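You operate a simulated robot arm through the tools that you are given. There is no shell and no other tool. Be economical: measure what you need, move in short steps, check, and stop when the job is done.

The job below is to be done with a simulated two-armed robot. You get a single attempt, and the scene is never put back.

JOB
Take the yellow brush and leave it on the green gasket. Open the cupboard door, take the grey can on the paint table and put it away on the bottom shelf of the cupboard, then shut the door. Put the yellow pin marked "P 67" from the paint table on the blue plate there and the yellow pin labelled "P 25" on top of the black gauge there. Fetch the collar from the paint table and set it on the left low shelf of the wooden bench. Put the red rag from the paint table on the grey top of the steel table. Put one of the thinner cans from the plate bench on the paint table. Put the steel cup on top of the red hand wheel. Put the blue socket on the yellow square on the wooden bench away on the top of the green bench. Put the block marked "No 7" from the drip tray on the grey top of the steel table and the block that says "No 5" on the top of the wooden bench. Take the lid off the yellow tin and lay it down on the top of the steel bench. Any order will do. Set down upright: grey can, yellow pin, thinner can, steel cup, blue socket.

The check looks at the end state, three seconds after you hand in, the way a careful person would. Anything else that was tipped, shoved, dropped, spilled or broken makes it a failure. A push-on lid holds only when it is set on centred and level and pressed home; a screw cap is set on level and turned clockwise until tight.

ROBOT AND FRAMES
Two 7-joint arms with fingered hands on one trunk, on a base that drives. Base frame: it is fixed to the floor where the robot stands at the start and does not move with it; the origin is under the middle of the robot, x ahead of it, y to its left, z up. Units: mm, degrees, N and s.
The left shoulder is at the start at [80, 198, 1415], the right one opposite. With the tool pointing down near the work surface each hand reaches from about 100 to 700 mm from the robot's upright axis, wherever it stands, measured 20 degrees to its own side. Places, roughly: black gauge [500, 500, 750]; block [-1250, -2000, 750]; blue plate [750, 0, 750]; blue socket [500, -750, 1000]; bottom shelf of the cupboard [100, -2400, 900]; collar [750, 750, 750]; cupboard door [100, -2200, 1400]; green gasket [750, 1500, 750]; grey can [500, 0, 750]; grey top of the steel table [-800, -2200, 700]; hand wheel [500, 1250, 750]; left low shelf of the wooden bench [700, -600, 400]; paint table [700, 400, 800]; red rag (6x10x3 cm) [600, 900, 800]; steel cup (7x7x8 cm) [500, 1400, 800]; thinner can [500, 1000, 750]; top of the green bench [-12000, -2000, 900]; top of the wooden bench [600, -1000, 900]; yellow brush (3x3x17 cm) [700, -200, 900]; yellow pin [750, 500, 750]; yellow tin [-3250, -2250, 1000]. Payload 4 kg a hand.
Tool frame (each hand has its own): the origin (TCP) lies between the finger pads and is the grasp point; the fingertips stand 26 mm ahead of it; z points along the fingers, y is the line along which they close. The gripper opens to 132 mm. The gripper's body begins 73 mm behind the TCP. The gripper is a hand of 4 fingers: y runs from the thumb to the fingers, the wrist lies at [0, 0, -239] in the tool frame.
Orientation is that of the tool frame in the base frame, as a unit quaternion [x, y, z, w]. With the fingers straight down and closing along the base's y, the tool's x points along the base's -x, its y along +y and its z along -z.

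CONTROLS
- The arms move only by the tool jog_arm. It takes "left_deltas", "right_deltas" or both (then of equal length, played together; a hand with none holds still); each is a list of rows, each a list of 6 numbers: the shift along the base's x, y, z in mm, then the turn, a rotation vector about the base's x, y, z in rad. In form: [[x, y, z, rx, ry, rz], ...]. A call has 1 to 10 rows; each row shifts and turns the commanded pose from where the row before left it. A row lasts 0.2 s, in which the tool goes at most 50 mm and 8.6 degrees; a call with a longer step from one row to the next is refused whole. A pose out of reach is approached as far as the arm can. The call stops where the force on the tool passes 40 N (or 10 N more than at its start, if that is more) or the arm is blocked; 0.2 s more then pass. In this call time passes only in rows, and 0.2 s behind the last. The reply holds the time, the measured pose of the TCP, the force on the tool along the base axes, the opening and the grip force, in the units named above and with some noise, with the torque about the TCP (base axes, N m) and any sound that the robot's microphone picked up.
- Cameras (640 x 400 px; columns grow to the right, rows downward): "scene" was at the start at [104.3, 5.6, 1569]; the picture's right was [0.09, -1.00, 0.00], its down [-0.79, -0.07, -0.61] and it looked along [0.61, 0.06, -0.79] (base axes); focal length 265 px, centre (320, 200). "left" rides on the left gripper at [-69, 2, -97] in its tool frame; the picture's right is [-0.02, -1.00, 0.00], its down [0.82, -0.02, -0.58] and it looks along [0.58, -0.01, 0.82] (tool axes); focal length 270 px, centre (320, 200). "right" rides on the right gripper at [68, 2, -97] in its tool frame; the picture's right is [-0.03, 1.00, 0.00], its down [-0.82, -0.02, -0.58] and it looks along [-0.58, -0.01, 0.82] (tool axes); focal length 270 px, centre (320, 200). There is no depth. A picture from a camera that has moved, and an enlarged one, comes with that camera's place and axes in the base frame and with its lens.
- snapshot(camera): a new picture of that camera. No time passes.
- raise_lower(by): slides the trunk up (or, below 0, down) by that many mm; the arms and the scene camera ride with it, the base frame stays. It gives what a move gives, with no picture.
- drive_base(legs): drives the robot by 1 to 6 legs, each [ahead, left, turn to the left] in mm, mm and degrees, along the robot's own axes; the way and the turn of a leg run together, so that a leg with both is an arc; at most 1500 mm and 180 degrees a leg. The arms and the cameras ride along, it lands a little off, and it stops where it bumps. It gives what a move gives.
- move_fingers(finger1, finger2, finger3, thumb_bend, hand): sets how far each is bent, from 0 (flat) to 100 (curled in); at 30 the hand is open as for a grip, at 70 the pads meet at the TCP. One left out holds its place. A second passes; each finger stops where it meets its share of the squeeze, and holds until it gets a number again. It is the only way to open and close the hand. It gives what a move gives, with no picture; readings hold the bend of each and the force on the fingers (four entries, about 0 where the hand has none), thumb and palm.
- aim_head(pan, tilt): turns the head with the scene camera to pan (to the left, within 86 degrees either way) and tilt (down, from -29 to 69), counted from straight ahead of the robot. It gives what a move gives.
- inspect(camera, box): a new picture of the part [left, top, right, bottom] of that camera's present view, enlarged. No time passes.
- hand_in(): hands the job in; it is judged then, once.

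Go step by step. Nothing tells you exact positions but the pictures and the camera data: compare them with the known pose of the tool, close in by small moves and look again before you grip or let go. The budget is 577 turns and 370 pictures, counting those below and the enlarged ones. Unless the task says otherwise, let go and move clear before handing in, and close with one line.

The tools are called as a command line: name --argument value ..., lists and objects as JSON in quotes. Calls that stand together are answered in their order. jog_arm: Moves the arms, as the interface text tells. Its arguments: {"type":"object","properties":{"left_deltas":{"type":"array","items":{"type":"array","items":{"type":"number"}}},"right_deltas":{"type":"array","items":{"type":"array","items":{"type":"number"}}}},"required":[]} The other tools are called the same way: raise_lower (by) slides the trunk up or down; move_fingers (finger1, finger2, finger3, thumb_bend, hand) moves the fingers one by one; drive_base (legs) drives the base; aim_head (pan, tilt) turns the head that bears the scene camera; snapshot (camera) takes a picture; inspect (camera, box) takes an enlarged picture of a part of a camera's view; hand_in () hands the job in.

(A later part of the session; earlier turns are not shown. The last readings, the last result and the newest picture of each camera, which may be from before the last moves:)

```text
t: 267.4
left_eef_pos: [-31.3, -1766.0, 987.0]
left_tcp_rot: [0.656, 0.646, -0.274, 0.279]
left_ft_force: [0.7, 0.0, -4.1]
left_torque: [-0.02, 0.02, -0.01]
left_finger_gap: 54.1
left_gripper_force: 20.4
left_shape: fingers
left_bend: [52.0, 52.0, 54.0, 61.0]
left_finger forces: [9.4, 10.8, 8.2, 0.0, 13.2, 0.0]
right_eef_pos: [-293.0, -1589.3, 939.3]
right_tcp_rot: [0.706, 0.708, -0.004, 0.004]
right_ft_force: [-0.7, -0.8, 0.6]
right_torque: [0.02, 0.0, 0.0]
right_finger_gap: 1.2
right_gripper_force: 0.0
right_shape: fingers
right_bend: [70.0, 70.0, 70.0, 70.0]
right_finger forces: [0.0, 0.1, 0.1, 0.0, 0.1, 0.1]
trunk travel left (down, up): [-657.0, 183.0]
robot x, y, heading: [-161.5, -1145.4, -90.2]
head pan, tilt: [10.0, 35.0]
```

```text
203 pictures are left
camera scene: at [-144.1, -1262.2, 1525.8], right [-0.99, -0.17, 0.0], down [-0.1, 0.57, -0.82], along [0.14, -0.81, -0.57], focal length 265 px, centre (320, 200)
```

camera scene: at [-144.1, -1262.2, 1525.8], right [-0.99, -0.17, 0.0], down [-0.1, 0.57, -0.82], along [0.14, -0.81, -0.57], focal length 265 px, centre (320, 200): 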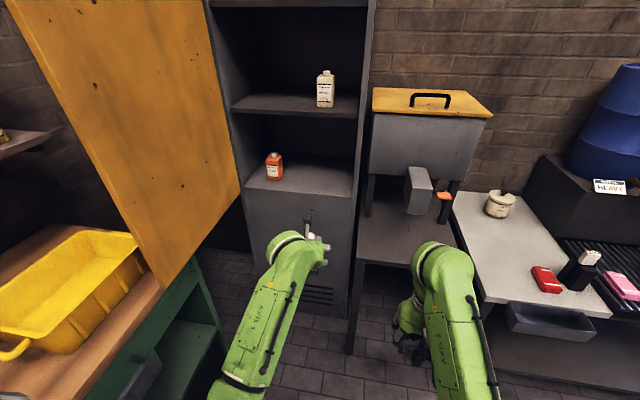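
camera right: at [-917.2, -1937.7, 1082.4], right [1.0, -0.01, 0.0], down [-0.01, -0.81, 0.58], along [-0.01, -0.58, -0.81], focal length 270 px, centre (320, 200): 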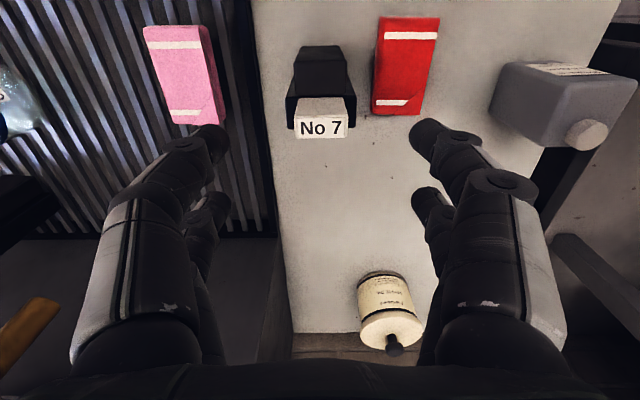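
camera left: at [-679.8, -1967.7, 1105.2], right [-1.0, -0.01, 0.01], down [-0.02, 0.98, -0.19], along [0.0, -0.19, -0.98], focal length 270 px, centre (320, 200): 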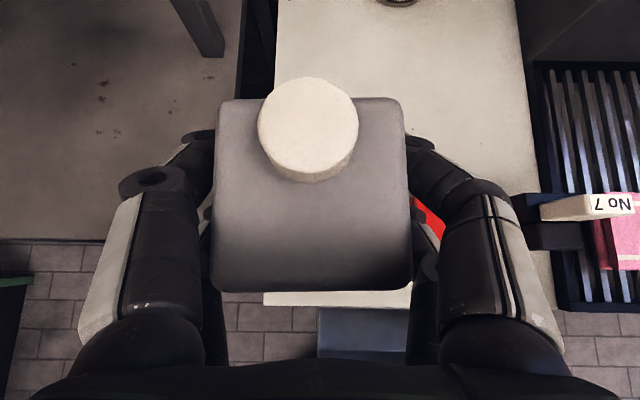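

The door stands wide open. I shift left 70 mm and go in; the shelf floor is at about z 900, the orange can at x about 248, so x about 40 is free.

drive_base --legs '[[0, 70, 0.2], [380, 0, 0]]'

aim_head --pan 15 --tilt 35

snapshot --camera "scene"

snapshot --camera "left"

```text
t: 270.4
left_eef_pos: [41.5, -2144.9, 989.1]
left_tcp_rot: [0.654, 0.647, -0.273, 0.279]
left_ft_force: [-0.1, 0.1, -3.9]
left_torque: [-0.03, 0.05, 0.01]
left_finger_gap: 53.5
left_gripper_force: 21.0
left_shape: fingers
left_bend: [52.0, 52.0, 54.0, 61.0]
left_finger forces: [9.6, 10.8, 8.2, 0.0, 13.2, 0.0]
right_eef_pos: [-220.0, -1969.6, 940.9]
right_tcp_rot: [0.705, 0.71, -0.005, 0.004]
right_ft_force: [-0.6, -0.3, 0.1]
right_torque: [0.03, 0.02, 0.0]
right_finger_gap: 0.9
right_gripper_force: 0.1
right_shape: fingers
right_bend: [70.0, 70.0, 70.0, 70.0]
right_finger forces: [0.0, 0.0, 0.0, 0.0, 0.1, 0.0]
trunk travel left (down, up): [-657.0, 183.0]
robot x, y, heading: [-92.2, -1523.0, -89.8]
head pan, tilt: [10.0, 35.0]
```

```text
t: 271.1
left_eef_pos: [42.4, -2146.2, 986.1]
left_tcp_rot: [0.654, 0.648, -0.273, 0.278]
left_ft_force: [-0.4, -0.1, -3.1]
left_torque: [-0.02, 0.03, 0.0]
left_finger_gap: 54.0
left_gripper_force: 20.6
left_shape: fingers
left_bend: [52.0, 52.0, 54.0, 61.0]
left_finger forces: [9.5, 10.8, 8.2, 0.0, 13.3, 0.1]
right_eef_pos: [-219.6, -1970.1, 940.2]
right_tcp_rot: [0.704, 0.71, -0.004, 0.004]
right_ft_force: [-0.5, -0.2, 0.0]
right_torque: [0.0, -0.02, -0.02]
right_finger_gap: 0.9
right_gripper_force: 0.1
right_shape: fingers
right_bend: [70.0, 70.0, 70.0, 70.0]
right_finger forces: [0.1, 0.1, 0.0, 0.0, 0.0, 0.0]
trunk travel left (down, up): [-657.0, 183.0]
robot x, y, heading: [-87.9, -1522.8, -90.0]
head pan, tilt: [15.0, 35.0]
```

```text
202 pictures are left
camera scene: at [-65.6, -1641.4, 1525.8], right [-0.97, -0.26, 0.0], down [-0.15, 0.55, -0.82], along [0.21, -0.79, -0.57], focal length 265 px, centre (320, 200)
```

scene: 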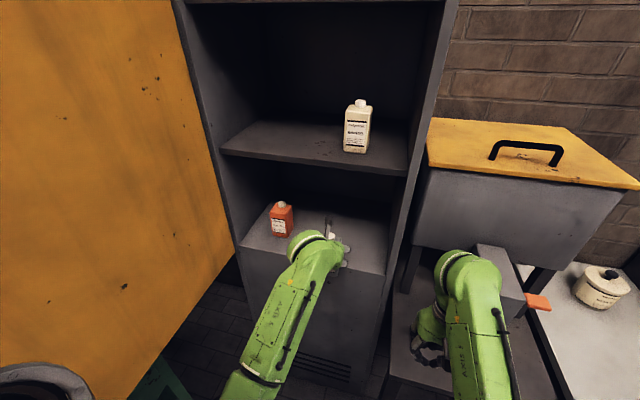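

```text
201 pictures are left
camera left: at [41.6, -2121.9, 1104.0], right [-1.0, -0.01, 0.01], down [-0.01, 0.98, -0.19], along [0.0, -0.19, -0.98], focal length 270 px, centre (320, 200)
```

left: 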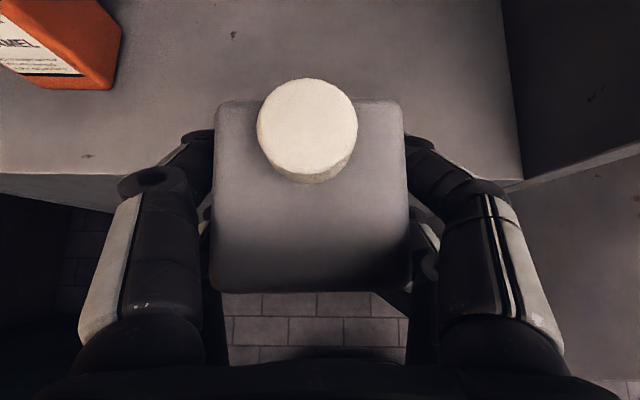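

The shelf front edge is at y -2179. I advance further in, then lower.

drive_base --legs '[[70, -12, 0]]'

jog_arm --left_deltas '[[0, -20, 0, 0, 0, 0], [0, -20, 0, 0, 0, 0], [0, -15, 0, 0, 0, 0]]'

snapshot --camera "left"

snapshot --camera "scene"

```text
t: 272.1
left_eef_pos: [30.7, -2209.3, 991.2]
left_tcp_rot: [0.653, 0.647, -0.276, 0.28]
left_ft_force: [0.6, -0.7, -3.0]
left_torque: [-0.06, -0.03, 0.0]
left_finger_gap: 53.8
left_gripper_force: 21.3
left_shape: fingers
left_bend: [52.0, 52.0, 54.0, 61.0]
left_finger forces: [9.4, 10.8, 8.2, 0.0, 13.1, 0.0]
right_eef_pos: [-230.4, -2035.1, 943.8]
right_tcp_rot: [0.704, 0.71, -0.006, 0.007]
right_ft_force: [-0.9, 0.9, -0.5]
right_torque: [0.0, 0.01, 0.02]
right_finger_gap: 1.1
right_gripper_force: 0.0
right_shape: fingers
right_bend: [70.0, 70.0, 70.0, 70.0]
right_finger forces: [0.0, 0.0, 0.0, 0.0, 0.0, 0.1]
trunk travel left (down, up): [-657.0, 183.0]
robot x, y, heading: [-100.8, -1590.8, -90.1]
head pan, tilt: [15.0, 35.0]
```

```text
t: 272.9
left_eef_pos: [29.9, -2272.7, 984.8]
left_tcp_rot: [0.655, 0.647, -0.272, 0.278]
left_ft_force: [-0.5, -0.2, -3.3]
left_torque: [0.0, 0.06, 0.04]
left_finger_gap: 53.8
left_gripper_force: 20.9
left_shape: fingers
left_bend: [52.0, 52.0, 54.0, 61.0]
left_finger forces: [9.5, 10.8, 8.2, 0.0, 13.2, 0.0]
right_eef_pos: [-230.9, -2041.1, 940.2]
right_tcp_rot: [0.705, 0.71, -0.004, 0.003]
right_ft_force: [-0.4, 0.1, 0.7]
right_torque: [0.04, 0.0, -0.02]
right_finger_gap: 1.1
right_gripper_force: 0.0
right_shape: fingers
right_bend: [70.0, 70.0, 70.0, 70.0]
right_finger forces: [0.2, 0.0, 0.1, 0.0, 0.1, 0.0]
trunk travel left (down, up): [-657.0, 183.0]
robot x, y, heading: [-100.9, -1592.6, -89.9]
head pan, tilt: [15.0, 35.0]
```

```text
200 pictures are left
camera left: at [30.0, -2247.9, 1102.4], right [-1.0, -0.01, 0.01], down [-0.01, 0.98, -0.18], along [0.0, -0.18, -0.98], focal length 270 px, centre (320, 200)
```

left: 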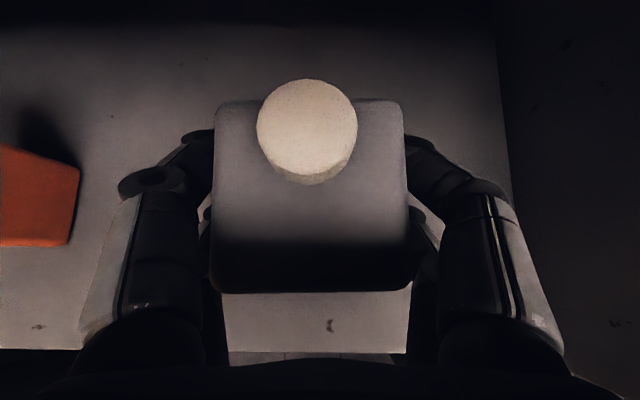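

```text
199 pictures are left
camera scene: at [-77.7, -1713.1, 1525.5], right [-0.97, -0.26, 0.0], down [-0.15, 0.56, -0.82], along [0.21, -0.79, -0.58], focal length 265 px, centre (320, 200)
```

scene: 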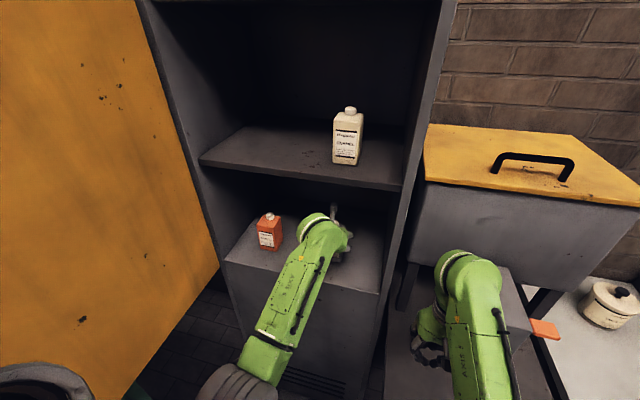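

The can is over the shelf with space around it. I lower to contact.

jog_arm --left_deltas '[[0, 0, -10, 0, 0, 0], [0, 0, -6, 0, 0, 0]]'

jog_arm --left_deltas '[[0, 0, -4, 0, 0, 0], [0, 0, -3, 0, 0, 0]]'

jog_arm --left_deltas '[[0, 0, -4, 0, 0, 0]]'

```text
t: 273.5
left_eef_pos: [30.4, -2269.6, 970.0]
left_tcp_rot: [0.654, 0.648, -0.273, 0.278]
left_ft_force: [-0.7, 0.0, -4.2]
left_torque: [-0.02, -0.02, -0.02]
left_finger_gap: 53.7
left_gripper_force: 21.0
left_shape: fingers
left_bend: [52.0, 52.0, 54.0, 61.0]
left_finger forces: [9.4, 10.8, 8.2, 0.0, 13.0, 0.1]
right_eef_pos: [-230.4, -2039.4, 939.8]
right_tcp_rot: [0.704, 0.71, -0.004, 0.004]
right_ft_force: [0.0, 0.0, -0.4]
right_torque: [0.02, 0.05, 0.01]
right_finger_gap: 1.3
right_gripper_force: 0.0
right_shape: fingers
right_bend: [70.0, 70.0, 70.0, 70.0]
right_finger forces: [0.0, 0.0, 0.1, 0.0, 0.0, 0.0]
trunk travel left (down, up): [-657.0, 183.0]
robot x, y, heading: [-100.1, -1595.5, -89.9]
head pan, tilt: [15.0, 35.0]
```

```text
t: 274.1
left_eef_pos: [30.0, -2271.2, 964.0]
left_tcp_rot: [0.654, 0.648, -0.274, 0.28]
left_ft_force: [0.0, 0.0, -0.9]
left_torque: [0.05, -0.1, -0.05]
left_finger_gap: 54.0
left_gripper_force: 21.2
left_shape: fingers
left_bend: [52.0, 52.0, 54.0, 61.0]
left_finger forces: [10.2, 11.0, 8.2, 0.0, 13.6, 0.0]
right_eef_pos: [-230.9, -2039.8, 939.5]
right_tcp_rot: [0.704, 0.71, -0.004, 0.004]
right_ft_force: [-0.3, 0.0, -0.4]
right_torque: [-0.01, -0.01, -0.05]
right_finger_gap: 1.0
right_gripper_force: 0.1
right_shape: fingers
right_bend: [70.0, 70.0, 70.0, 70.0]
right_finger forces: [0.0, 0.0, 0.0, 0.1, 0.0, 0.0]
trunk travel left (down, up): [-657.0, 183.0]
robot x, y, heading: [-101.2, -1595.0, -90.1]
head pan, tilt: [15.0, 35.0]
```

```text
t: 274.5
left_eef_pos: [29.6, -2269.2, 964.2]
left_tcp_rot: [0.654, 0.646, -0.275, 0.281]
left_ft_force: [-0.3, -2.6, 4.8]
left_torque: [0.07, -0.23, -0.08]
left_finger_gap: 54.2
left_gripper_force: 22.5
left_shape: fingers
left_bend: [52.0, 52.0, 55.0, 61.0]
left_finger forces: [11.7, 11.0, 8.4, 0.1, 13.5, 0.1]
right_eef_pos: [-231.5, -2038.6, 941.1]
right_tcp_rot: [0.704, 0.71, -0.004, 0.005]
right_ft_force: [-0.4, -0.5, 0.2]
right_torque: [0.01, -0.02, -0.03]
right_finger_gap: 1.3
right_gripper_force: 0.1
right_shape: fingers
right_bend: [70.0, 70.0, 70.0, 70.0]
right_finger forces: [0.0, 0.0, 0.0, 0.0, 0.0, 0.0]
trunk travel left (down, up): [-657.0, 183.0]
robot x, y, heading: [-103.9, -1596.5, -89.7]
head pan, tilt: [15.0, 35.0]
```

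jog_arm --left_deltas '[[0, 0, -2.5, 0, 0, 0]]'

move_fingers --hand "left" --finger1 37 --finger2 37 --finger3 37 --thumb_bend 37

jog_arm --left_deltas '[[0, 18, 18, 0, 0, 0], [0, 20, 18, 0, 0, 0], [0, 22, 18, 0, 0, 0], [0, 25, 10, 0, 0, 0], [0, 25, 0, 0, 0, 0]]'

snapshot --camera "left"

snapshot --camera "scene"

```text
t: 274.9
left_eef_pos: [29.9, -2270.2, 961.5]
left_tcp_rot: [0.653, 0.647, -0.276, 0.281]
left_ft_force: [0.9, -5.2, 12.6]
left_torque: [-0.08, -0.26, -0.13]
left_finger_gap: 54.1
left_gripper_force: 22.7
left_shape: fingers
left_bend: [51.0, 52.0, 55.0, 61.0]
left_finger forces: [12.5, 11.1, 8.7, 0.1, 13.6, 0.0]
right_eef_pos: [-231.6, -2036.9, 942.2]
right_tcp_rot: [0.704, 0.71, -0.004, 0.005]
right_ft_force: [0.0, 0.5, -0.5]
right_torque: [-0.01, 0.01, 0.0]
right_finger_gap: 0.8
right_gripper_force: 0.0
right_shape: fingers
right_bend: [70.0, 70.0, 70.0, 70.0]
right_finger forces: [0.1, 0.0, 0.0, 0.0, 0.0, 0.1]
trunk travel left (down, up): [-657.0, 183.0]
robot x, y, heading: [-98.5, -1590.8, -90.1]
head pan, tilt: [15.0, 35.0]
```

```text
t: 275.9
left_eef_pos: [30.6, -2269.8, 958.1]
left_tcp_rot: [0.654, 0.648, -0.273, 0.278]
left_ft_force: [0.8, 0.0, 1.0]
left_torque: [0.01, 0.01, 0.03]
left_finger_gap: 109.4
left_gripper_force: 0.1
left_shape: fingers
left_bend: [37.0, 37.0, 37.0, 37.0]
left_finger forces: [0.0, 0.0, 0.1, 0.0, 0.0, 0.0]
right_eef_pos: [-230.5, -2038.4, 941.3]
right_tcp_rot: [0.704, 0.71, -0.005, 0.005]
right_ft_force: [-0.4, 0.2, 0.3]
right_torque: [-0.01, 0.03, -0.02]
right_finger_gap: 1.1
right_gripper_force: 0.1
right_shape: fingers
right_bend: [70.0, 70.0, 70.0, 70.0]
right_finger forces: [0.1, 0.0, 0.1, 0.0, 0.0, 0.0]
trunk travel left (down, up): [-657.0, 183.0]
robot x, y, heading: [-98.9, -1590.3, -89.9]
head pan, tilt: [15.0, 35.0]
```

```text
t: 277.1
left_eef_pos: [31.3, -2158.8, 1022.8]
left_tcp_rot: [0.654, 0.648, -0.273, 0.28]
left_ft_force: [-0.2, 0.4, 0.3]
left_torque: [0.01, 0.01, 0.01]
left_finger_gap: 109.2
left_gripper_force: 0.0
left_shape: fingers
left_bend: [37.0, 37.0, 37.0, 37.0]
left_finger forces: [0.0, 0.0, 0.1, 0.1, 0.1, 0.1]
right_eef_pos: [-231.3, -2038.3, 942.0]
right_tcp_rot: [0.703, 0.711, -0.004, 0.005]
right_ft_force: [0.4, 0.6, 0.4]
right_torque: [-0.01, -0.02, 0.01]
right_finger_gap: 1.0
right_gripper_force: 0.0
right_shape: fingers
right_bend: [70.0, 70.0, 70.0, 70.0]
right_finger forces: [0.0, 0.1, 0.0, 0.0, 0.0, 0.1]
trunk travel left (down, up): [-657.0, 183.0]
robot x, y, heading: [-96.2, -1591.8, -89.9]
head pan, tilt: [15.0, 35.0]
```

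```text
198 pictures are left
camera left: at [29.8, -2134.0, 1139.4], right [-1.0, -0.01, 0.01], down [-0.01, 0.98, -0.19], along [-0.01, -0.19, -0.98], focal length 270 px, centre (320, 200)
```

left: 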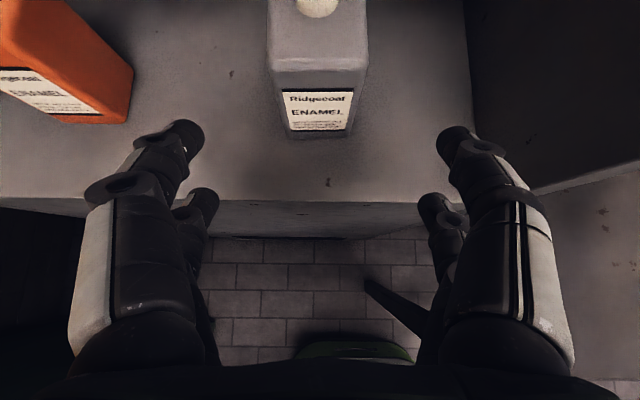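

```text
197 pictures are left
camera scene: at [-77.2, -1708.1, 1526.0], right [-0.97, -0.26, 0.0], down [-0.15, 0.55, -0.82], along [0.21, -0.79, -0.57], focal length 265 px, centre (320, 200)
```

scene: 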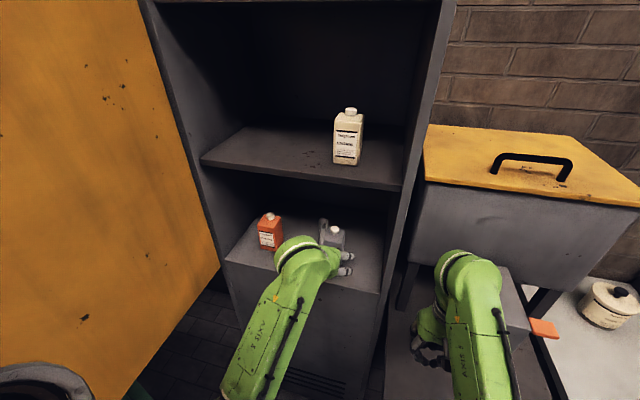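

The grey can stands on the bottom shelf next to the orange one. Now to shut the door: I back off and set the left hand upright, closed, and out to the left.

drive_base --legs '[[-450, 0, 0]]'

jog_arm --left_deltas '[[15, 10, -4, 0.134, 0, 0], [15, 10, -4, 0.134, 0, 0], [15, 10, -4, 0.134, 0, 0], [15, 10, -4, 0.134, 0, 0], [15, 10, -4, 0.134, 0, 0], [15, 10, -4, 0.134, 0, 0]]'

move_fingers --hand "left" --finger1 72 --finger2 72 --finger3 72 --thumb_bend 72

aim_head --pan 25 --tilt 35

snapshot --camera "scene"

```text
t: 279.8
left_eef_pos: [30.3, -1709.2, 1021.2]
left_tcp_rot: [0.652, 0.65, -0.272, 0.28]
left_ft_force: [-0.3, -0.9, -0.3]
left_torque: [0.02, -0.02, -0.03]
left_finger_gap: 109.4
left_gripper_force: 0.1
left_shape: fingers
left_bend: [37.0, 37.0, 37.0, 37.0]
left_finger forces: [0.1, 0.0, 0.1, 0.1, 0.0, 0.0]
right_eef_pos: [-230.7, -1589.7, 940.2]
right_tcp_rot: [0.703, 0.711, -0.004, 0.005]
right_ft_force: [0.3, 0.0, -1.0]
right_torque: [0.01, -0.02, 0.02]
right_finger_gap: 1.2
right_gripper_force: 0.1
right_shape: fingers
right_bend: [70.0, 70.0, 70.0, 70.0]
right_finger forces: [0.0, 0.0, 0.0, 0.0, 0.1, 0.0]
trunk travel left (down, up): [-657.0, 183.0]
robot x, y, heading: [-101.7, -1141.6, -89.8]
head pan, tilt: [15.0, 35.0]
```

```text
t: 281.2
left_eef_pos: [120.9, -1658.9, 988.2]
left_tcp_rot: [0.71, 0.705, 0.003, 0.002]
left_ft_force: [0.2, 0.2, 0.2]
left_torque: [0.0, 0.01, 0.0]
left_finger_gap: 109.4
left_gripper_force: 0.1
left_shape: fingers
left_bend: [37.0, 37.0, 37.0, 37.0]
left_finger forces: [0.1, 0.1, 0.0, 0.1, 0.0, 0.0]
left hand out of reach, approached as far as the arm can: row 6
right_eef_pos: [-231.3, -1588.5, 940.8]
right_tcp_rot: [0.703, 0.711, -0.004, 0.004]
right_ft_force: [-0.5, -0.2, -0.4]
right_torque: [0.03, -0.05, -0.01]
right_finger_gap: 1.1
right_gripper_force: 0.1
right_shape: fingers
right_bend: [70.0, 70.0, 70.0, 70.0]
right_finger forces: [0.0, 0.1, 0.0, 0.0, 0.0, 0.0]
trunk travel left (down, up): [-657.0, 183.0]
robot x, y, heading: [-103.5, -1139.0, -89.6]
head pan, tilt: [15.0, 35.0]
```

```text
t: 282.2
left_eef_pos: [120.1, -1659.0, 988.2]
left_tcp_rot: [0.71, 0.705, 0.003, 0.003]
left_ft_force: [-0.3, 0.7, -0.6]
left_torque: [-0.03, 0.0, -0.01]
left_finger_gap: 0.0
left_gripper_force: 0.0
left_shape: fingers
left_bend: [71.0, 71.0, 71.0, 71.0]
left_finger forces: [0.0, 0.1, 0.0, 0.0, 0.1, 0.0]
right_eef_pos: [-231.1, -1589.3, 940.9]
right_tcp_rot: [0.703, 0.711, -0.005, 0.005]
right_ft_force: [0.1, -0.8, -0.1]
right_torque: [-0.02, 0.04, 0.01]
right_finger_gap: 1.1
right_gripper_force: 0.1
right_shape: fingers
right_bend: [70.0, 70.0, 70.0, 70.0]
right_finger forces: [0.0, 0.0, 0.1, 0.0, 0.0, 0.0]
trunk travel left (down, up): [-657.0, 183.0]
robot x, y, heading: [-105.4, -1143.6, -89.6]
head pan, tilt: [15.0, 35.0]
```

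```text
t: 282.9
left_eef_pos: [119.6, -1658.0, 988.7]
left_tcp_rot: [0.71, 0.704, 0.003, 0.002]
left_ft_force: [-0.6, -0.6, 0.6]
left_torque: [0.04, 0.01, 0.03]
left_finger_gap: 0.0
left_gripper_force: 0.1
left_shape: fingers
left_bend: [71.0, 71.0, 71.0, 71.0]
left_finger forces: [0.0, 0.1, 0.1, 0.0, 0.0, 0.0]
right_eef_pos: [-230.8, -1590.2, 939.9]
right_tcp_rot: [0.703, 0.711, -0.004, 0.005]
right_ft_force: [0.7, -0.1, -0.4]
right_torque: [0.04, -0.01, 0.0]
right_finger_gap: 0.9
right_gripper_force: 0.2
right_shape: fingers
right_bend: [70.0, 70.0, 70.0, 70.0]
right_finger forces: [0.0, 0.1, 0.1, 0.0, 0.0, 0.0]
trunk travel left (down, up): [-657.0, 183.0]
robot x, y, heading: [-101.2, -1141.0, -89.6]
head pan, tilt: [25.0, 35.0]
```

```text
196 pictures are left
camera scene: at [-64.6, -1253.1, 1525.9], right [-0.9, -0.43, 0.0], down [-0.25, 0.52, -0.82], along [0.35, -0.74, -0.57], focal length 265 px, centre (320, 200)
```

scene: 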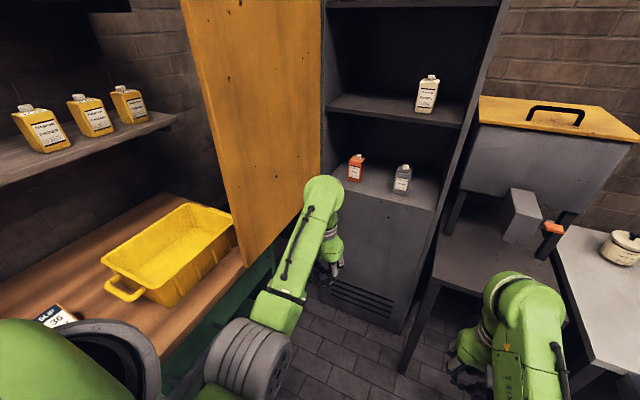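

The door is about 90 degrees open. I will face +x and draw the door round from its outer side with the right hand, since that keeps the arms out of its sweep.

drive_base --legs '[[0, 0, 89.6], [40, -150, 0]]'

jog_arm --right_deltas '[[20, -15, 20, 0, 0, 0], [20, -20, 20, 0, 0, 0], [20, -25, 20, 0, 0, 0], [20, -25, 10, 0, 0, 0]]'

aim_head --pan -40 --tilt 35

snapshot --camera "scene"

```text
t: 288.1
left_eef_pos: [455.6, -1074.2, 987.8]
left_tcp_rot: [0.009, 1.0, 0.002, 0.001]
left_ft_force: [-0.5, -0.9, 0.4]
left_torque: [-0.03, 0.0, -0.02]
left_finger_gap: 0.1
left_gripper_force: 0.1
left_shape: fingers
left_bend: [71.0, 71.0, 71.0, 71.0]
left_finger forces: [0.0, 0.1, 0.0, 0.1, 0.0, 0.0]
right_eef_pos: [381.7, -1424.2, 941.8]
right_tcp_rot: [0.0, 1.0, 0.0, 0.007]
right_ft_force: [0.0, -0.2, -0.1]
right_torque: [-0.03, 0.04, 0.0]
right_finger_gap: 1.4
right_gripper_force: 0.0
right_shape: fingers
right_bend: [70.0, 70.0, 70.0, 70.0]
right_finger forces: [0.1, 0.0, 0.0, 0.0, 0.1, 0.1]
trunk travel left (down, up): [-657.0, 183.0]
robot x, y, heading: [-62.0, -1292.7, -0.4]
head pan, tilt: [25.0, 35.0]
```

```text
t: 289.1
left_eef_pos: [456.4, -1076.0, 989.2]
left_tcp_rot: [0.01, 1.0, 0.004, 0.0]
left_ft_force: [-0.2, 0.4, 0.0]
left_torque: [0.03, 0.01, 0.0]
left_finger_gap: 0.0
left_gripper_force: 0.0
left_shape: fingers
left_bend: [71.0, 71.0, 71.0, 71.0]
left_finger forces: [0.1, 0.0, 0.0, 0.0, 0.1, 0.0]
right_eef_pos: [470.1, -1512.4, 996.4]
right_tcp_rot: [0.0, 1.0, 0.001, 0.007]
right_ft_force: [-0.2, 0.1, -0.5]
right_torque: [0.0, 0.0, 0.02]
right_finger_gap: 0.9
right_gripper_force: 0.0
right_shape: fingers
right_bend: [70.0, 70.0, 70.0, 70.0]
right_finger forces: [0.1, 0.0, 0.1, 0.0, 0.0, 0.1]
right hand out of reach, approached as far as the arm can: row 1, 2
trunk travel left (down, up): [-657.0, 183.0]
robot x, y, heading: [-61.0, -1292.6, -0.3]
head pan, tilt: [25.0, 35.0]
```

```text
t: 290.5
left_eef_pos: [456.0, -1076.3, 989.0]
left_tcp_rot: [0.011, 1.0, 0.004, 0.0]
left_ft_force: [0.3, 0.3, -0.2]
left_torque: [-0.01, 0.02, 0.01]
left_finger_gap: 0.0
left_gripper_force: 0.1
left_shape: fingers
left_bend: [71.0, 71.0, 71.0, 71.0]
left_finger forces: [0.0, 0.0, 0.1, 0.0, 0.0, 0.0]
right_eef_pos: [470.8, -1510.4, 998.9]
right_tcp_rot: [0.0, 1.0, 0.0, 0.007]
right_ft_force: [0.7, -0.3, -0.5]
right_torque: [0.01, 0.02, 0.0]
right_finger_gap: 1.3
right_gripper_force: 0.1
right_shape: fingers
right_bend: [70.0, 70.0, 70.0, 70.0]
right_finger forces: [0.1, 0.0, 0.1, 0.0, 0.0, 0.1]
trunk travel left (down, up): [-657.0, 183.0]
robot x, y, heading: [-64.6, -1294.2, -0.5]
head pan, tilt: [-40.0, 35.0]
```

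```text
195 pictures are left
camera scene: at [33.7, -1350.5, 1525.9], right [-0.65, -0.76, 0.0], down [-0.44, 0.37, -0.82], along [0.62, -0.53, -0.57], focal length 265 px, centre (320, 200)
```

scene: 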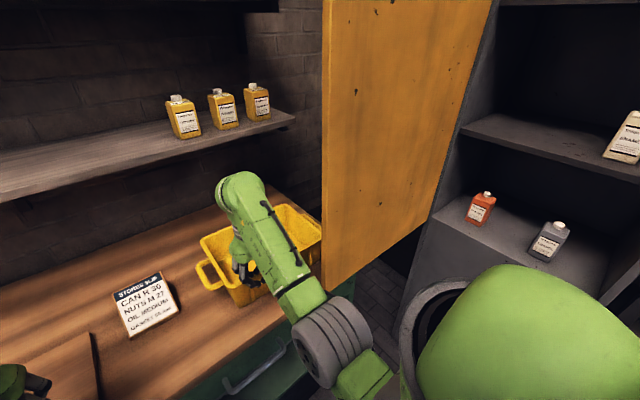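

jog_arm --right_deltas '[[20, -20, 5, 0, 0, 0], [10, -35, 0, 0, 0, 0], [0, -40, 0, 0, 0, 0], [0, -40, 0, 0, 0, 0], [0, -40, 0, 0, 0, 0]]'

snapshot --camera "scene"

```text
t: 291.9
left_eef_pos: [451.7, -1057.6, 987.5]
left_tcp_rot: [0.005, 1.0, -0.002, 0.001]
left_ft_force: [-0.6, -0.5, -0.6]
left_torque: [-0.01, -0.03, 0.01]
left_finger_gap: 0.3
left_gripper_force: 0.2
left_shape: fingers
left_bend: [71.0, 71.0, 71.0, 71.0]
left_finger forces: [0.0, 0.0, 0.0, 0.0, 0.1, 0.0]
right_eef_pos: [506.5, -1659.7, 1007.6]
right_tcp_rot: [-0.013, 1.0, -0.005, 0.007]
right_ft_force: [0.6, 0.4, 0.7]
right_torque: [-0.04, -0.03, -0.01]
right_finger_gap: 0.9
right_gripper_force: 0.1
right_shape: fingers
right_bend: [70.0, 70.0, 70.0, 70.0]
right_finger forces: [0.0, 0.0, 0.0, 0.1, 0.0, 0.0]
trunk travel left (down, up): [-657.0, 183.0]
robot x, y, heading: [-64.5, -1287.8, 0.4]
head pan, tilt: [-40.0, 35.0]
stopped in row 5 (right hand): the arm was blocked; the commanded pose is now the measured one
```

```text
194 pictures are left
camera scene: at [32.9, -1330.9, 1526.8], right [-0.64, -0.77, 0.01], down [-0.44, 0.36, -0.82], along [0.63, -0.53, -0.57], focal length 265 px, centre (320, 200)
```

scene: 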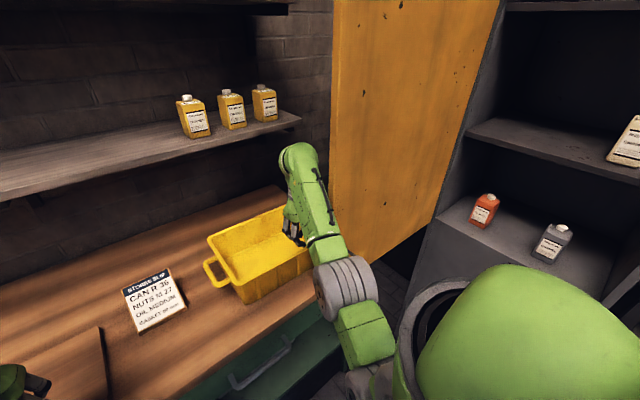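

The forearm touches the door's edge from outside, which is what I need. I drive backward to draw the door round.

drive_base --legs '[[-120, -20, 0]]'

snapshot --camera "scene"

```text
t: 292.8
left_eef_pos: [413.9, -1062.3, 984.6]
left_tcp_rot: [-0.002, 1.0, 0.0, -0.002]
left_ft_force: [0.5, -0.2, -0.2]
left_torque: [0.01, -0.01, -0.01]
left_finger_gap: 0.0
left_gripper_force: 0.1
left_shape: fingers
left_bend: [71.0, 71.0, 71.0, 71.0]
left_finger forces: [0.0, 0.0, 0.0, 0.0, 0.0, 0.0]
right_eef_pos: [477.4, -1661.4, 1007.3]
right_tcp_rot: [-0.022, 1.0, -0.005, 0.009]
right_ft_force: [0.4, 0.3, 0.6]
right_torque: [-0.01, 0.03, -0.01]
right_finger_gap: 1.5
right_gripper_force: 0.0
right_shape: fingers
right_bend: [70.0, 70.0, 70.0, 70.0]
right_finger forces: [0.1, 0.0, 0.0, 0.1, 0.0, 0.0]
trunk travel left (down, up): [-657.0, 183.0]
robot x, y, heading: [-105.3, -1297.7, 1.1]
head pan, tilt: [-40.0, 35.0]
stopped in leg 1: the robot was blocked; the commanded pose is now the measured one
```

```text
193 pictures are left
camera scene: at [-0.3, -1342.9, 1526.0], right [-0.63, -0.78, 0.01], down [-0.45, 0.35, -0.82], along [0.63, -0.52, -0.57], focal length 265 px, centre (320, 200)
```

scene: 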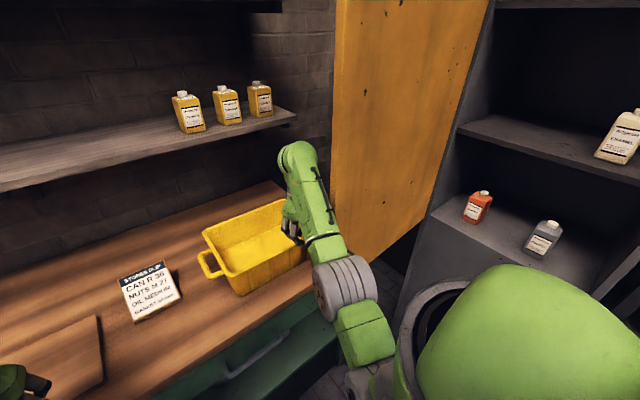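

Dragging with the forearm is blocked. I free the right arm, and place it far to the right so that I can use the left arm from the bench side instead.

jog_arm --right_deltas '[[10, 30, 0, 0, 0, 0], [0, 40, 0, 0, 0, 0], [0, 40, 0, 0, 0, 0], [-20, 40, 0, 0, 0, 0], [-30, 30, 0, 0, 0, 0]]'

drive_base --legs '[[-60, 150, -1]]'

jog_arm --right_deltas '[[-35, -25, 0, 0, 0, 0], [-35, -30, 0, 0, 0, 0], [-35, -30, 0, 0, 0, 0], [-35, -30, 0, 0, 0, 0], [-30, -30, 0, 0, 0, 0], [-20, -30, 0, 0, 0, 0]]'

snapshot --camera "scene"

```text
t: 294.0
left_eef_pos: [410.0, -1070.4, 988.6]
left_tcp_rot: [0.001, 1.0, 0.003, 0.001]
left_ft_force: [0.2, -0.1, 0.2]
left_torque: [0.0, 0.0, -0.06]
left_finger_gap: 0.1
left_gripper_force: 0.1
left_shape: fingers
left_bend: [71.0, 71.0, 71.0, 71.0]
left_finger forces: [0.0, 0.1, 0.0, 0.0, 0.0, 0.1]
right_eef_pos: [430.0, -1492.8, 1007.3]
right_tcp_rot: [-0.018, 1.0, -0.002, 0.011]
right_ft_force: [0.2, -0.5, 0.1]
right_torque: [-0.04, 0.0, 0.01]
right_finger_gap: 1.0
right_gripper_force: 0.1
right_shape: fingers
right_bend: [70.0, 70.0, 70.0, 70.0]
right_finger forces: [0.0, 0.0, 0.1, 0.0, 0.1, 0.1]
trunk travel left (down, up): [-657.0, 183.0]
robot x, y, heading: [-103.1, -1298.9, 0.4]
head pan, tilt: [-40.0, 35.0]
```

```text
t: 295.4
left_eef_pos: [356.0, -936.4, 988.7]
left_tcp_rot: [0.009, 1.0, 0.005, 0.0]
left_ft_force: [0.6, -0.4, 0.1]
left_torque: [0.01, 0.0, 0.04]
left_finger_gap: 0.0
left_gripper_force: 0.0
left_shape: fingers
left_bend: [71.0, 71.0, 71.0, 71.0]
left_finger forces: [0.0, 0.1, 0.0, 0.1, 0.0, 0.0]
right_eef_pos: [368.3, -1359.2, 1005.7]
right_tcp_rot: [-0.008, 1.0, 0.0, 0.011]
right_ft_force: [0.3, 0.0, 0.6]
right_torque: [0.01, 0.02, -0.01]
right_finger_gap: 1.2
right_gripper_force: 0.1
right_shape: fingers
right_bend: [70.0, 70.0, 70.0, 70.0]
right_finger forces: [0.0, 0.0, 0.1, 0.0, 0.1, 0.0]
trunk travel left (down, up): [-657.0, 183.0]
robot x, y, heading: [-163.3, -1148.5, -0.2]
head pan, tilt: [-40.0, 35.0]
```

```text
t: 296.9
left_eef_pos: [355.6, -933.1, 988.1]
left_tcp_rot: [0.01, 1.0, 0.004, 0.0]
left_ft_force: [-0.7, 0.5, -0.7]
left_torque: [0.03, 0.0, 0.0]
left_finger_gap: 0.0
left_gripper_force: 0.1
left_shape: fingers
left_bend: [71.0, 71.0, 71.0, 71.0]
left_finger forces: [0.0, 0.1, 0.0, 0.0, 0.1, 0.1]
right_eef_pos: [222.1, -1538.9, 940.1]
right_tcp_rot: [-0.01, 1.0, -0.003, 0.012]
right_ft_force: [0.1, -0.4, 0.3]
right_torque: [-0.02, 0.02, -0.02]
right_finger_gap: 1.3
right_gripper_force: 0.0
right_shape: fingers
right_bend: [70.0, 70.0, 70.0, 70.0]
right_finger forces: [0.0, 0.0, 0.1, 0.0, 0.0, 0.0]
right hand out of reach, approached as far as the arm can: row 1, 2, 3, 4, 5
trunk travel left (down, up): [-657.0, 183.0]
robot x, y, heading: [-164.6, -1150.9, -0.3]
head pan, tilt: [-40.0, 35.0]
```

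```text
192 pictures are left
camera scene: at [-68.2, -1209.1, 1525.9], right [-0.65, -0.76, 0.0], down [-0.44, 0.37, -0.82], along [0.62, -0.53, -0.57], focal length 265 px, centre (320, 200)
```

scene: 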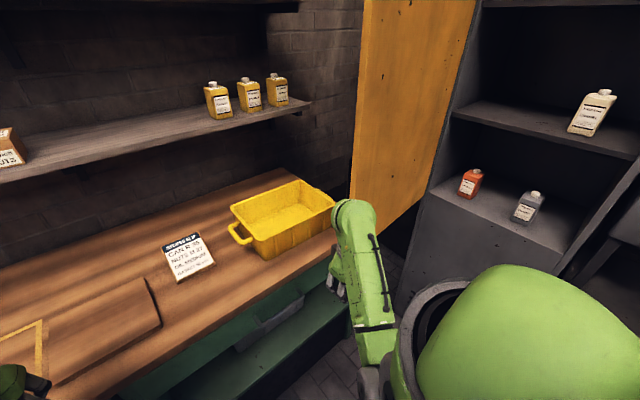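

jog_arm --right_deltas '[[-20, -35, -10, 0, 0, 0], [-20, -35, 0, 0, 0, 0], [-20, -30, 0, 0, 0, 0], [-20, 0, 0, 0, 0, 0]]'

aim_head --pan 15 --tilt 35

drive_base --legs '[[0, 0, -60]]'

snapshot --camera "scene"

```text
t: 297.9
left_eef_pos: [354.0, -933.4, 988.2]
left_tcp_rot: [0.009, 1.0, 0.003, 0.0]
left_ft_force: [-0.5, 0.2, -0.2]
left_torque: [0.01, -0.04, 0.03]
left_finger_gap: 0.3
left_gripper_force: 0.1
left_shape: fingers
left_bend: [71.0, 71.0, 71.0, 71.0]
left_finger forces: [0.0, 0.0, 0.0, 0.0, 0.0, 0.0]
right_eef_pos: [141.3, -1638.7, 931.3]
right_tcp_rot: [-0.007, 1.0, -0.002, 0.011]
right_ft_force: [-0.3, 0.4, 0.4]
right_torque: [-0.01, -0.03, -0.02]
right_finger_gap: 1.0
right_gripper_force: 0.1
right_shape: fingers
right_bend: [70.0, 70.0, 70.0, 70.0]
right_finger forces: [0.0, 0.0, 0.0, 0.1, 0.1, 0.0]
trunk travel left (down, up): [-657.0, 183.0]
robot x, y, heading: [-164.3, -1149.1, -0.4]
head pan, tilt: [-40.0, 35.0]
```

```text
t: 299.1
left_eef_pos: [354.5, -933.9, 988.2]
left_tcp_rot: [0.01, 1.0, 0.004, -0.001]
left_ft_force: [0.0, -0.2, -0.3]
left_torque: [0.0, -0.01, -0.02]
left_finger_gap: 0.2
left_gripper_force: 0.0
left_shape: fingers
left_bend: [71.0, 71.0, 71.0, 71.0]
left_finger forces: [0.0, 0.0, 0.0, 0.0, 0.0, 0.1]
right_eef_pos: [142.1, -1639.7, 931.5]
right_tcp_rot: [-0.009, 1.0, -0.002, 0.012]
right_ft_force: [-0.2, 0.3, -0.1]
right_torque: [-0.03, -0.01, 0.02]
right_finger_gap: 1.2
right_gripper_force: 0.0
right_shape: fingers
right_bend: [70.0, 70.0, 70.0, 70.0]
right_finger forces: [0.0, 0.0, 0.0, 0.1, 0.0, 0.0]
trunk travel left (down, up): [-657.0, 183.0]
robot x, y, heading: [-162.8, -1148.7, 0.0]
head pan, tilt: [15.0, 35.0]
```

```text
t: 302.1
left_eef_pos: [285.1, -1488.5, 988.1]
left_tcp_rot: [0.506, 0.862, 0.004, 0.003]
left_ft_force: [0.4, 0.4, -1.3]
left_torque: [-0.03, -0.02, 0.03]
left_finger_gap: 0.0
left_gripper_force: 0.0
left_shape: fingers
left_bend: [71.0, 71.0, 71.0, 71.0]
left_finger forces: [0.0, 0.0, 0.1, 0.0, 0.1, 0.1]
right_eef_pos: [-431.1, -1662.2, 930.1]
right_tcp_rot: [0.49, 0.872, -0.007, 0.008]
right_ft_force: [0.1, 0.6, -0.5]
right_torque: [-0.02, 0.03, 0.01]
right_finger_gap: 1.0
right_gripper_force: 0.1
right_shape: fingers
right_bend: [70.0, 70.0, 70.0, 70.0]
right_finger forces: [0.0, 0.0, 0.0, 0.0, 0.2, 0.1]
trunk travel left (down, up): [-657.0, 183.0]
robot x, y, heading: [-164.9, -1153.2, -59.6]
head pan, tilt: [15.0, 35.0]
```

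```text
191 pictures are left
camera scene: at [-87.6, -1240.1, 1525.9], right [-0.71, -0.71, 0.0], down [-0.41, 0.41, -0.82], along [0.58, -0.58, -0.57], focal length 265 px, centre (320, 200)
```

scene: 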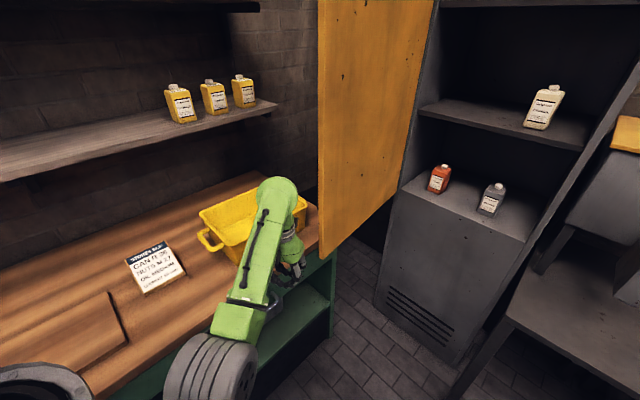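

drive_base --legs '[[181, 166, 0]]'

drive_base --legs '[[120, -70, 0]]'

snapshot --camera "scene"

snapshot --camera "left"

```text
t: 303.9
left_eef_pos: [518.6, -1560.6, 987.8]
left_tcp_rot: [0.505, 0.863, 0.004, 0.002]
left_ft_force: [0.0, 0.1, 0.1]
left_torque: [-0.02, 0.01, -0.01]
left_finger_gap: 0.3
left_gripper_force: 0.0
left_shape: fingers
left_bend: [72.0, 71.0, 71.0, 71.0]
left_finger forces: [0.1, 0.0, 0.0, 0.0, 0.0, 0.1]
right_eef_pos: [-197.5, -1735.8, 930.7]
right_tcp_rot: [0.49, 0.872, -0.007, 0.009]
right_ft_force: [-0.2, -0.5, 0.1]
right_torque: [0.02, 0.03, 0.0]
right_finger_gap: 1.2
right_gripper_force: 0.1
right_shape: fingers
right_bend: [70.0, 70.0, 70.0, 70.0]
right_finger forces: [0.0, 0.1, 0.0, 0.0, 0.0, 0.1]
trunk travel left (down, up): [-657.0, 183.0]
robot x, y, heading: [71.5, -1223.1, -60.0]
head pan, tilt: [15.0, 35.0]
```

```text
t: 305.2
left_eef_pos: [519.2, -1697.6, 987.0]
left_tcp_rot: [0.504, 0.864, 0.002, 0.001]
left_ft_force: [-1.0, 0.6, 1.5]
left_torque: [-0.01, 0.01, 0.01]
left_finger_gap: 0.0
left_gripper_force: 0.0
left_shape: fingers
left_bend: [72.0, 71.0, 71.0, 71.0]
left_finger forces: [0.1, 0.0, 0.1, 0.0, 0.0, 0.0]
right_eef_pos: [-196.7, -1873.3, 932.3]
right_tcp_rot: [0.49, 0.872, -0.008, 0.009]
right_ft_force: [-1.1, -0.2, -0.7]
right_torque: [-0.04, 0.01, 0.0]
right_finger_gap: 1.1
right_gripper_force: 0.1
right_shape: fingers
right_bend: [70.0, 70.0, 70.0, 70.0]
right_finger forces: [0.0, 0.0, 0.0, 0.0, 0.0, 0.0]
trunk travel left (down, up): [-657.0, 183.0]
robot x, y, heading: [71.0, -1361.1, -59.7]
head pan, tilt: [15.0, 35.0]
```

```text
190 pictures are left
camera scene: at [146.4, -1448.6, 1526.1], right [-0.7, -0.71, 0.0], down [-0.41, 0.4, -0.82], along [0.58, -0.58, -0.57], focal length 265 px, centre (320, 200)
```

scene: 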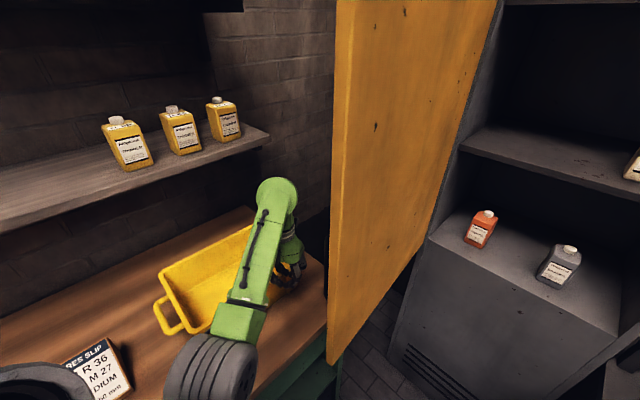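

```text
189 pictures are left
camera left: at [552.8, -1754.5, 1084.9], right [-0.86, -0.51, -0.01], down [-0.42, 0.7, 0.58], along [-0.29, 0.5, -0.82], focal length 270 px, centre (320, 200)
```

left: 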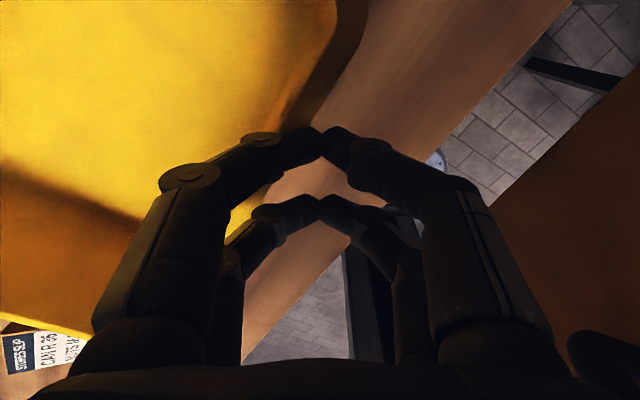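

The left fist is on the outer side of the door. I push the door round by moving the base along the arc.

drive_base --legs '[[-66, -134, 0], [-51, -157, 0]]'

snapshot --camera "scene"

```text
t: 307.6
left_eef_pos: [211.6, -1744.7, 986.7]
left_tcp_rot: [0.505, 0.863, 0.003, 0.0]
left_ft_force: [-0.2, 0.3, -0.5]
left_torque: [0.0, 0.02, 0.02]
left_finger_gap: 0.1
left_gripper_force: 0.2
left_shape: fingers
left_bend: [72.0, 71.0, 71.0, 71.0]
left_finger forces: [0.1, 0.1, 0.0, 0.0, 0.0, 0.0]
right_eef_pos: [-502.7, -1918.5, 932.3]
right_tcp_rot: [0.49, 0.872, -0.008, 0.006]
right_ft_force: [0.6, 0.1, 0.0]
right_torque: [-0.03, 0.05, -0.01]
right_finger_gap: 1.2
right_gripper_force: 0.2
right_shape: fingers
right_bend: [70.0, 70.0, 70.0, 70.0]
right_finger forces: [0.0, 0.0, 0.0, 0.1, 0.0, 0.0]
trunk travel left (down, up): [-657.0, 183.0]
robot x, y, heading: [-243.6, -1405.4, -60.0]
head pan, tilt: [15.0, 35.0]
```

```text
188 pictures are left
camera scene: at [-159.8, -1494.9, 1525.7], right [-0.7, -0.71, 0.0], down [-0.41, 0.4, -0.82], along [0.58, -0.58, -0.57], focal length 265 px, centre (320, 200)
```

scene: 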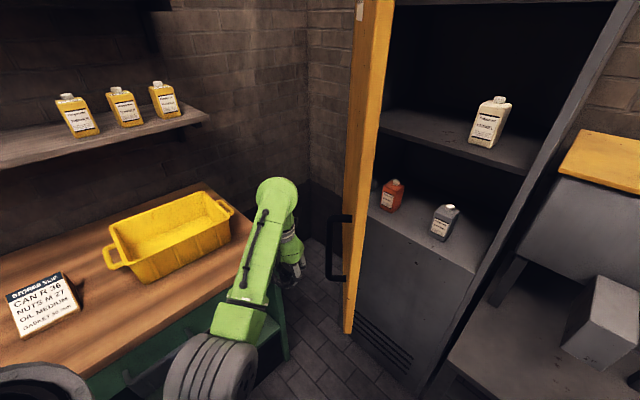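

The door is swinging shut. I continue.

drive_base --legs '[[5, -165, 0], [41, -118, 0]]'

snapshot --camera "scene"

```text
t: 309.9
left_eef_pos: [-9.9, -1924.0, 987.9]
left_tcp_rot: [0.502, 0.865, 0.004, 0.0]
left_ft_force: [0.2, 0.6, -0.5]
left_torque: [0.04, -0.01, 0.02]
left_finger_gap: 0.1
left_gripper_force: 0.0
left_shape: fingers
left_bend: [71.0, 71.0, 71.0, 71.0]
left_finger forces: [0.0, 0.0, 0.1, 0.0, 0.0, 0.0]
right_eef_pos: [-725.8, -2101.3, 932.3]
right_tcp_rot: [0.489, 0.872, -0.007, 0.009]
right_ft_force: [-0.1, 0.5, -0.2]
right_torque: [0.01, -0.03, -0.03]
right_finger_gap: 0.8
right_gripper_force: 0.0
right_shape: fingers
right_bend: [70.0, 70.0, 70.0, 70.0]
right_finger forces: [0.0, 0.1, 0.2, 0.0, 0.0, 0.0]
trunk travel left (down, up): [-657.0, 183.0]
robot x, y, heading: [-462.1, -1587.3, -59.5]
head pan, tilt: [15.0, 35.0]
```

```text
187 pictures are left
camera scene: at [-383.7, -1676.7, 1525.9], right [-0.7, -0.71, 0.0], down [-0.41, 0.4, -0.82], along [0.58, -0.58, -0.57], focal length 265 px, centre (320, 200)
```

scene: 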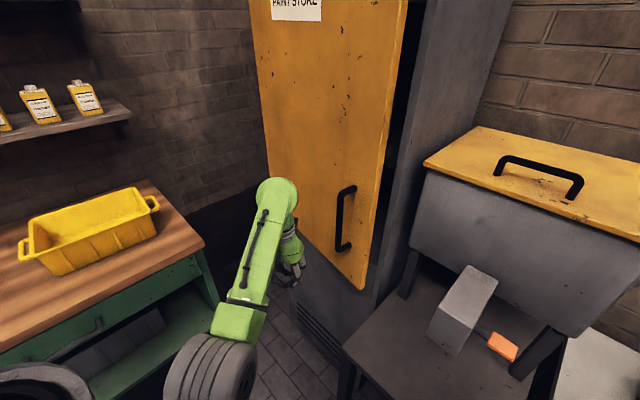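

The door is about 25 degrees open. For the last push I back off, face the cupboard squarely and push it shut from the front.

drive_base --legs '[[-250, 146, 0], [0, 0, -30.5], [0, 310, 0]]'

snapshot --camera "scene"

```text
t: 315.2
left_eef_pos: [67.8, -1815.7, 988.2]
left_tcp_rot: [0.713, 0.701, 0.005, 0.003]
left_ft_force: [1.3, 0.5, 0.2]
left_torque: [-0.01, -0.04, -0.01]
left_finger_gap: 0.0
left_gripper_force: 0.2
left_shape: fingers
left_bend: [71.0, 71.0, 71.0, 71.0]
left_finger forces: [0.1, 0.0, 0.0, 0.1, 0.1, 0.1]
right_eef_pos: [-639.1, -1606.9, 930.0]
right_tcp_rot: [0.701, 0.714, -0.009, 0.008]
right_ft_force: [-0.5, 0.5, -0.1]
right_torque: [-0.01, -0.03, 0.0]
right_finger_gap: 1.4
right_gripper_force: 0.0
right_shape: fingers
right_bend: [70.0, 70.0, 70.0, 70.0]
right_finger forces: [0.0, 0.1, 0.1, 0.1, 0.0, 0.0]
trunk travel left (down, up): [-657.0, 183.0]
robot x, y, heading: [-150.7, -1299.1, -90.1]
head pan, tilt: [15.0, 35.0]
```

```text
186 pictures are left
camera scene: at [-130.3, -1414.1, 1525.9], right [-0.97, -0.26, 0.0], down [-0.15, 0.55, -0.82], along [0.21, -0.79, -0.57], focal length 265 px, centre (320, 200)
```

scene: 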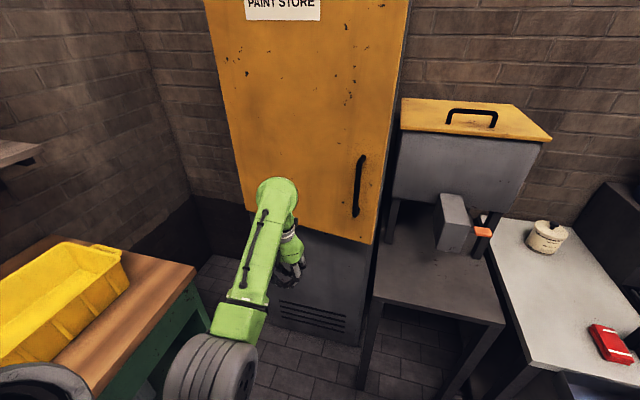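

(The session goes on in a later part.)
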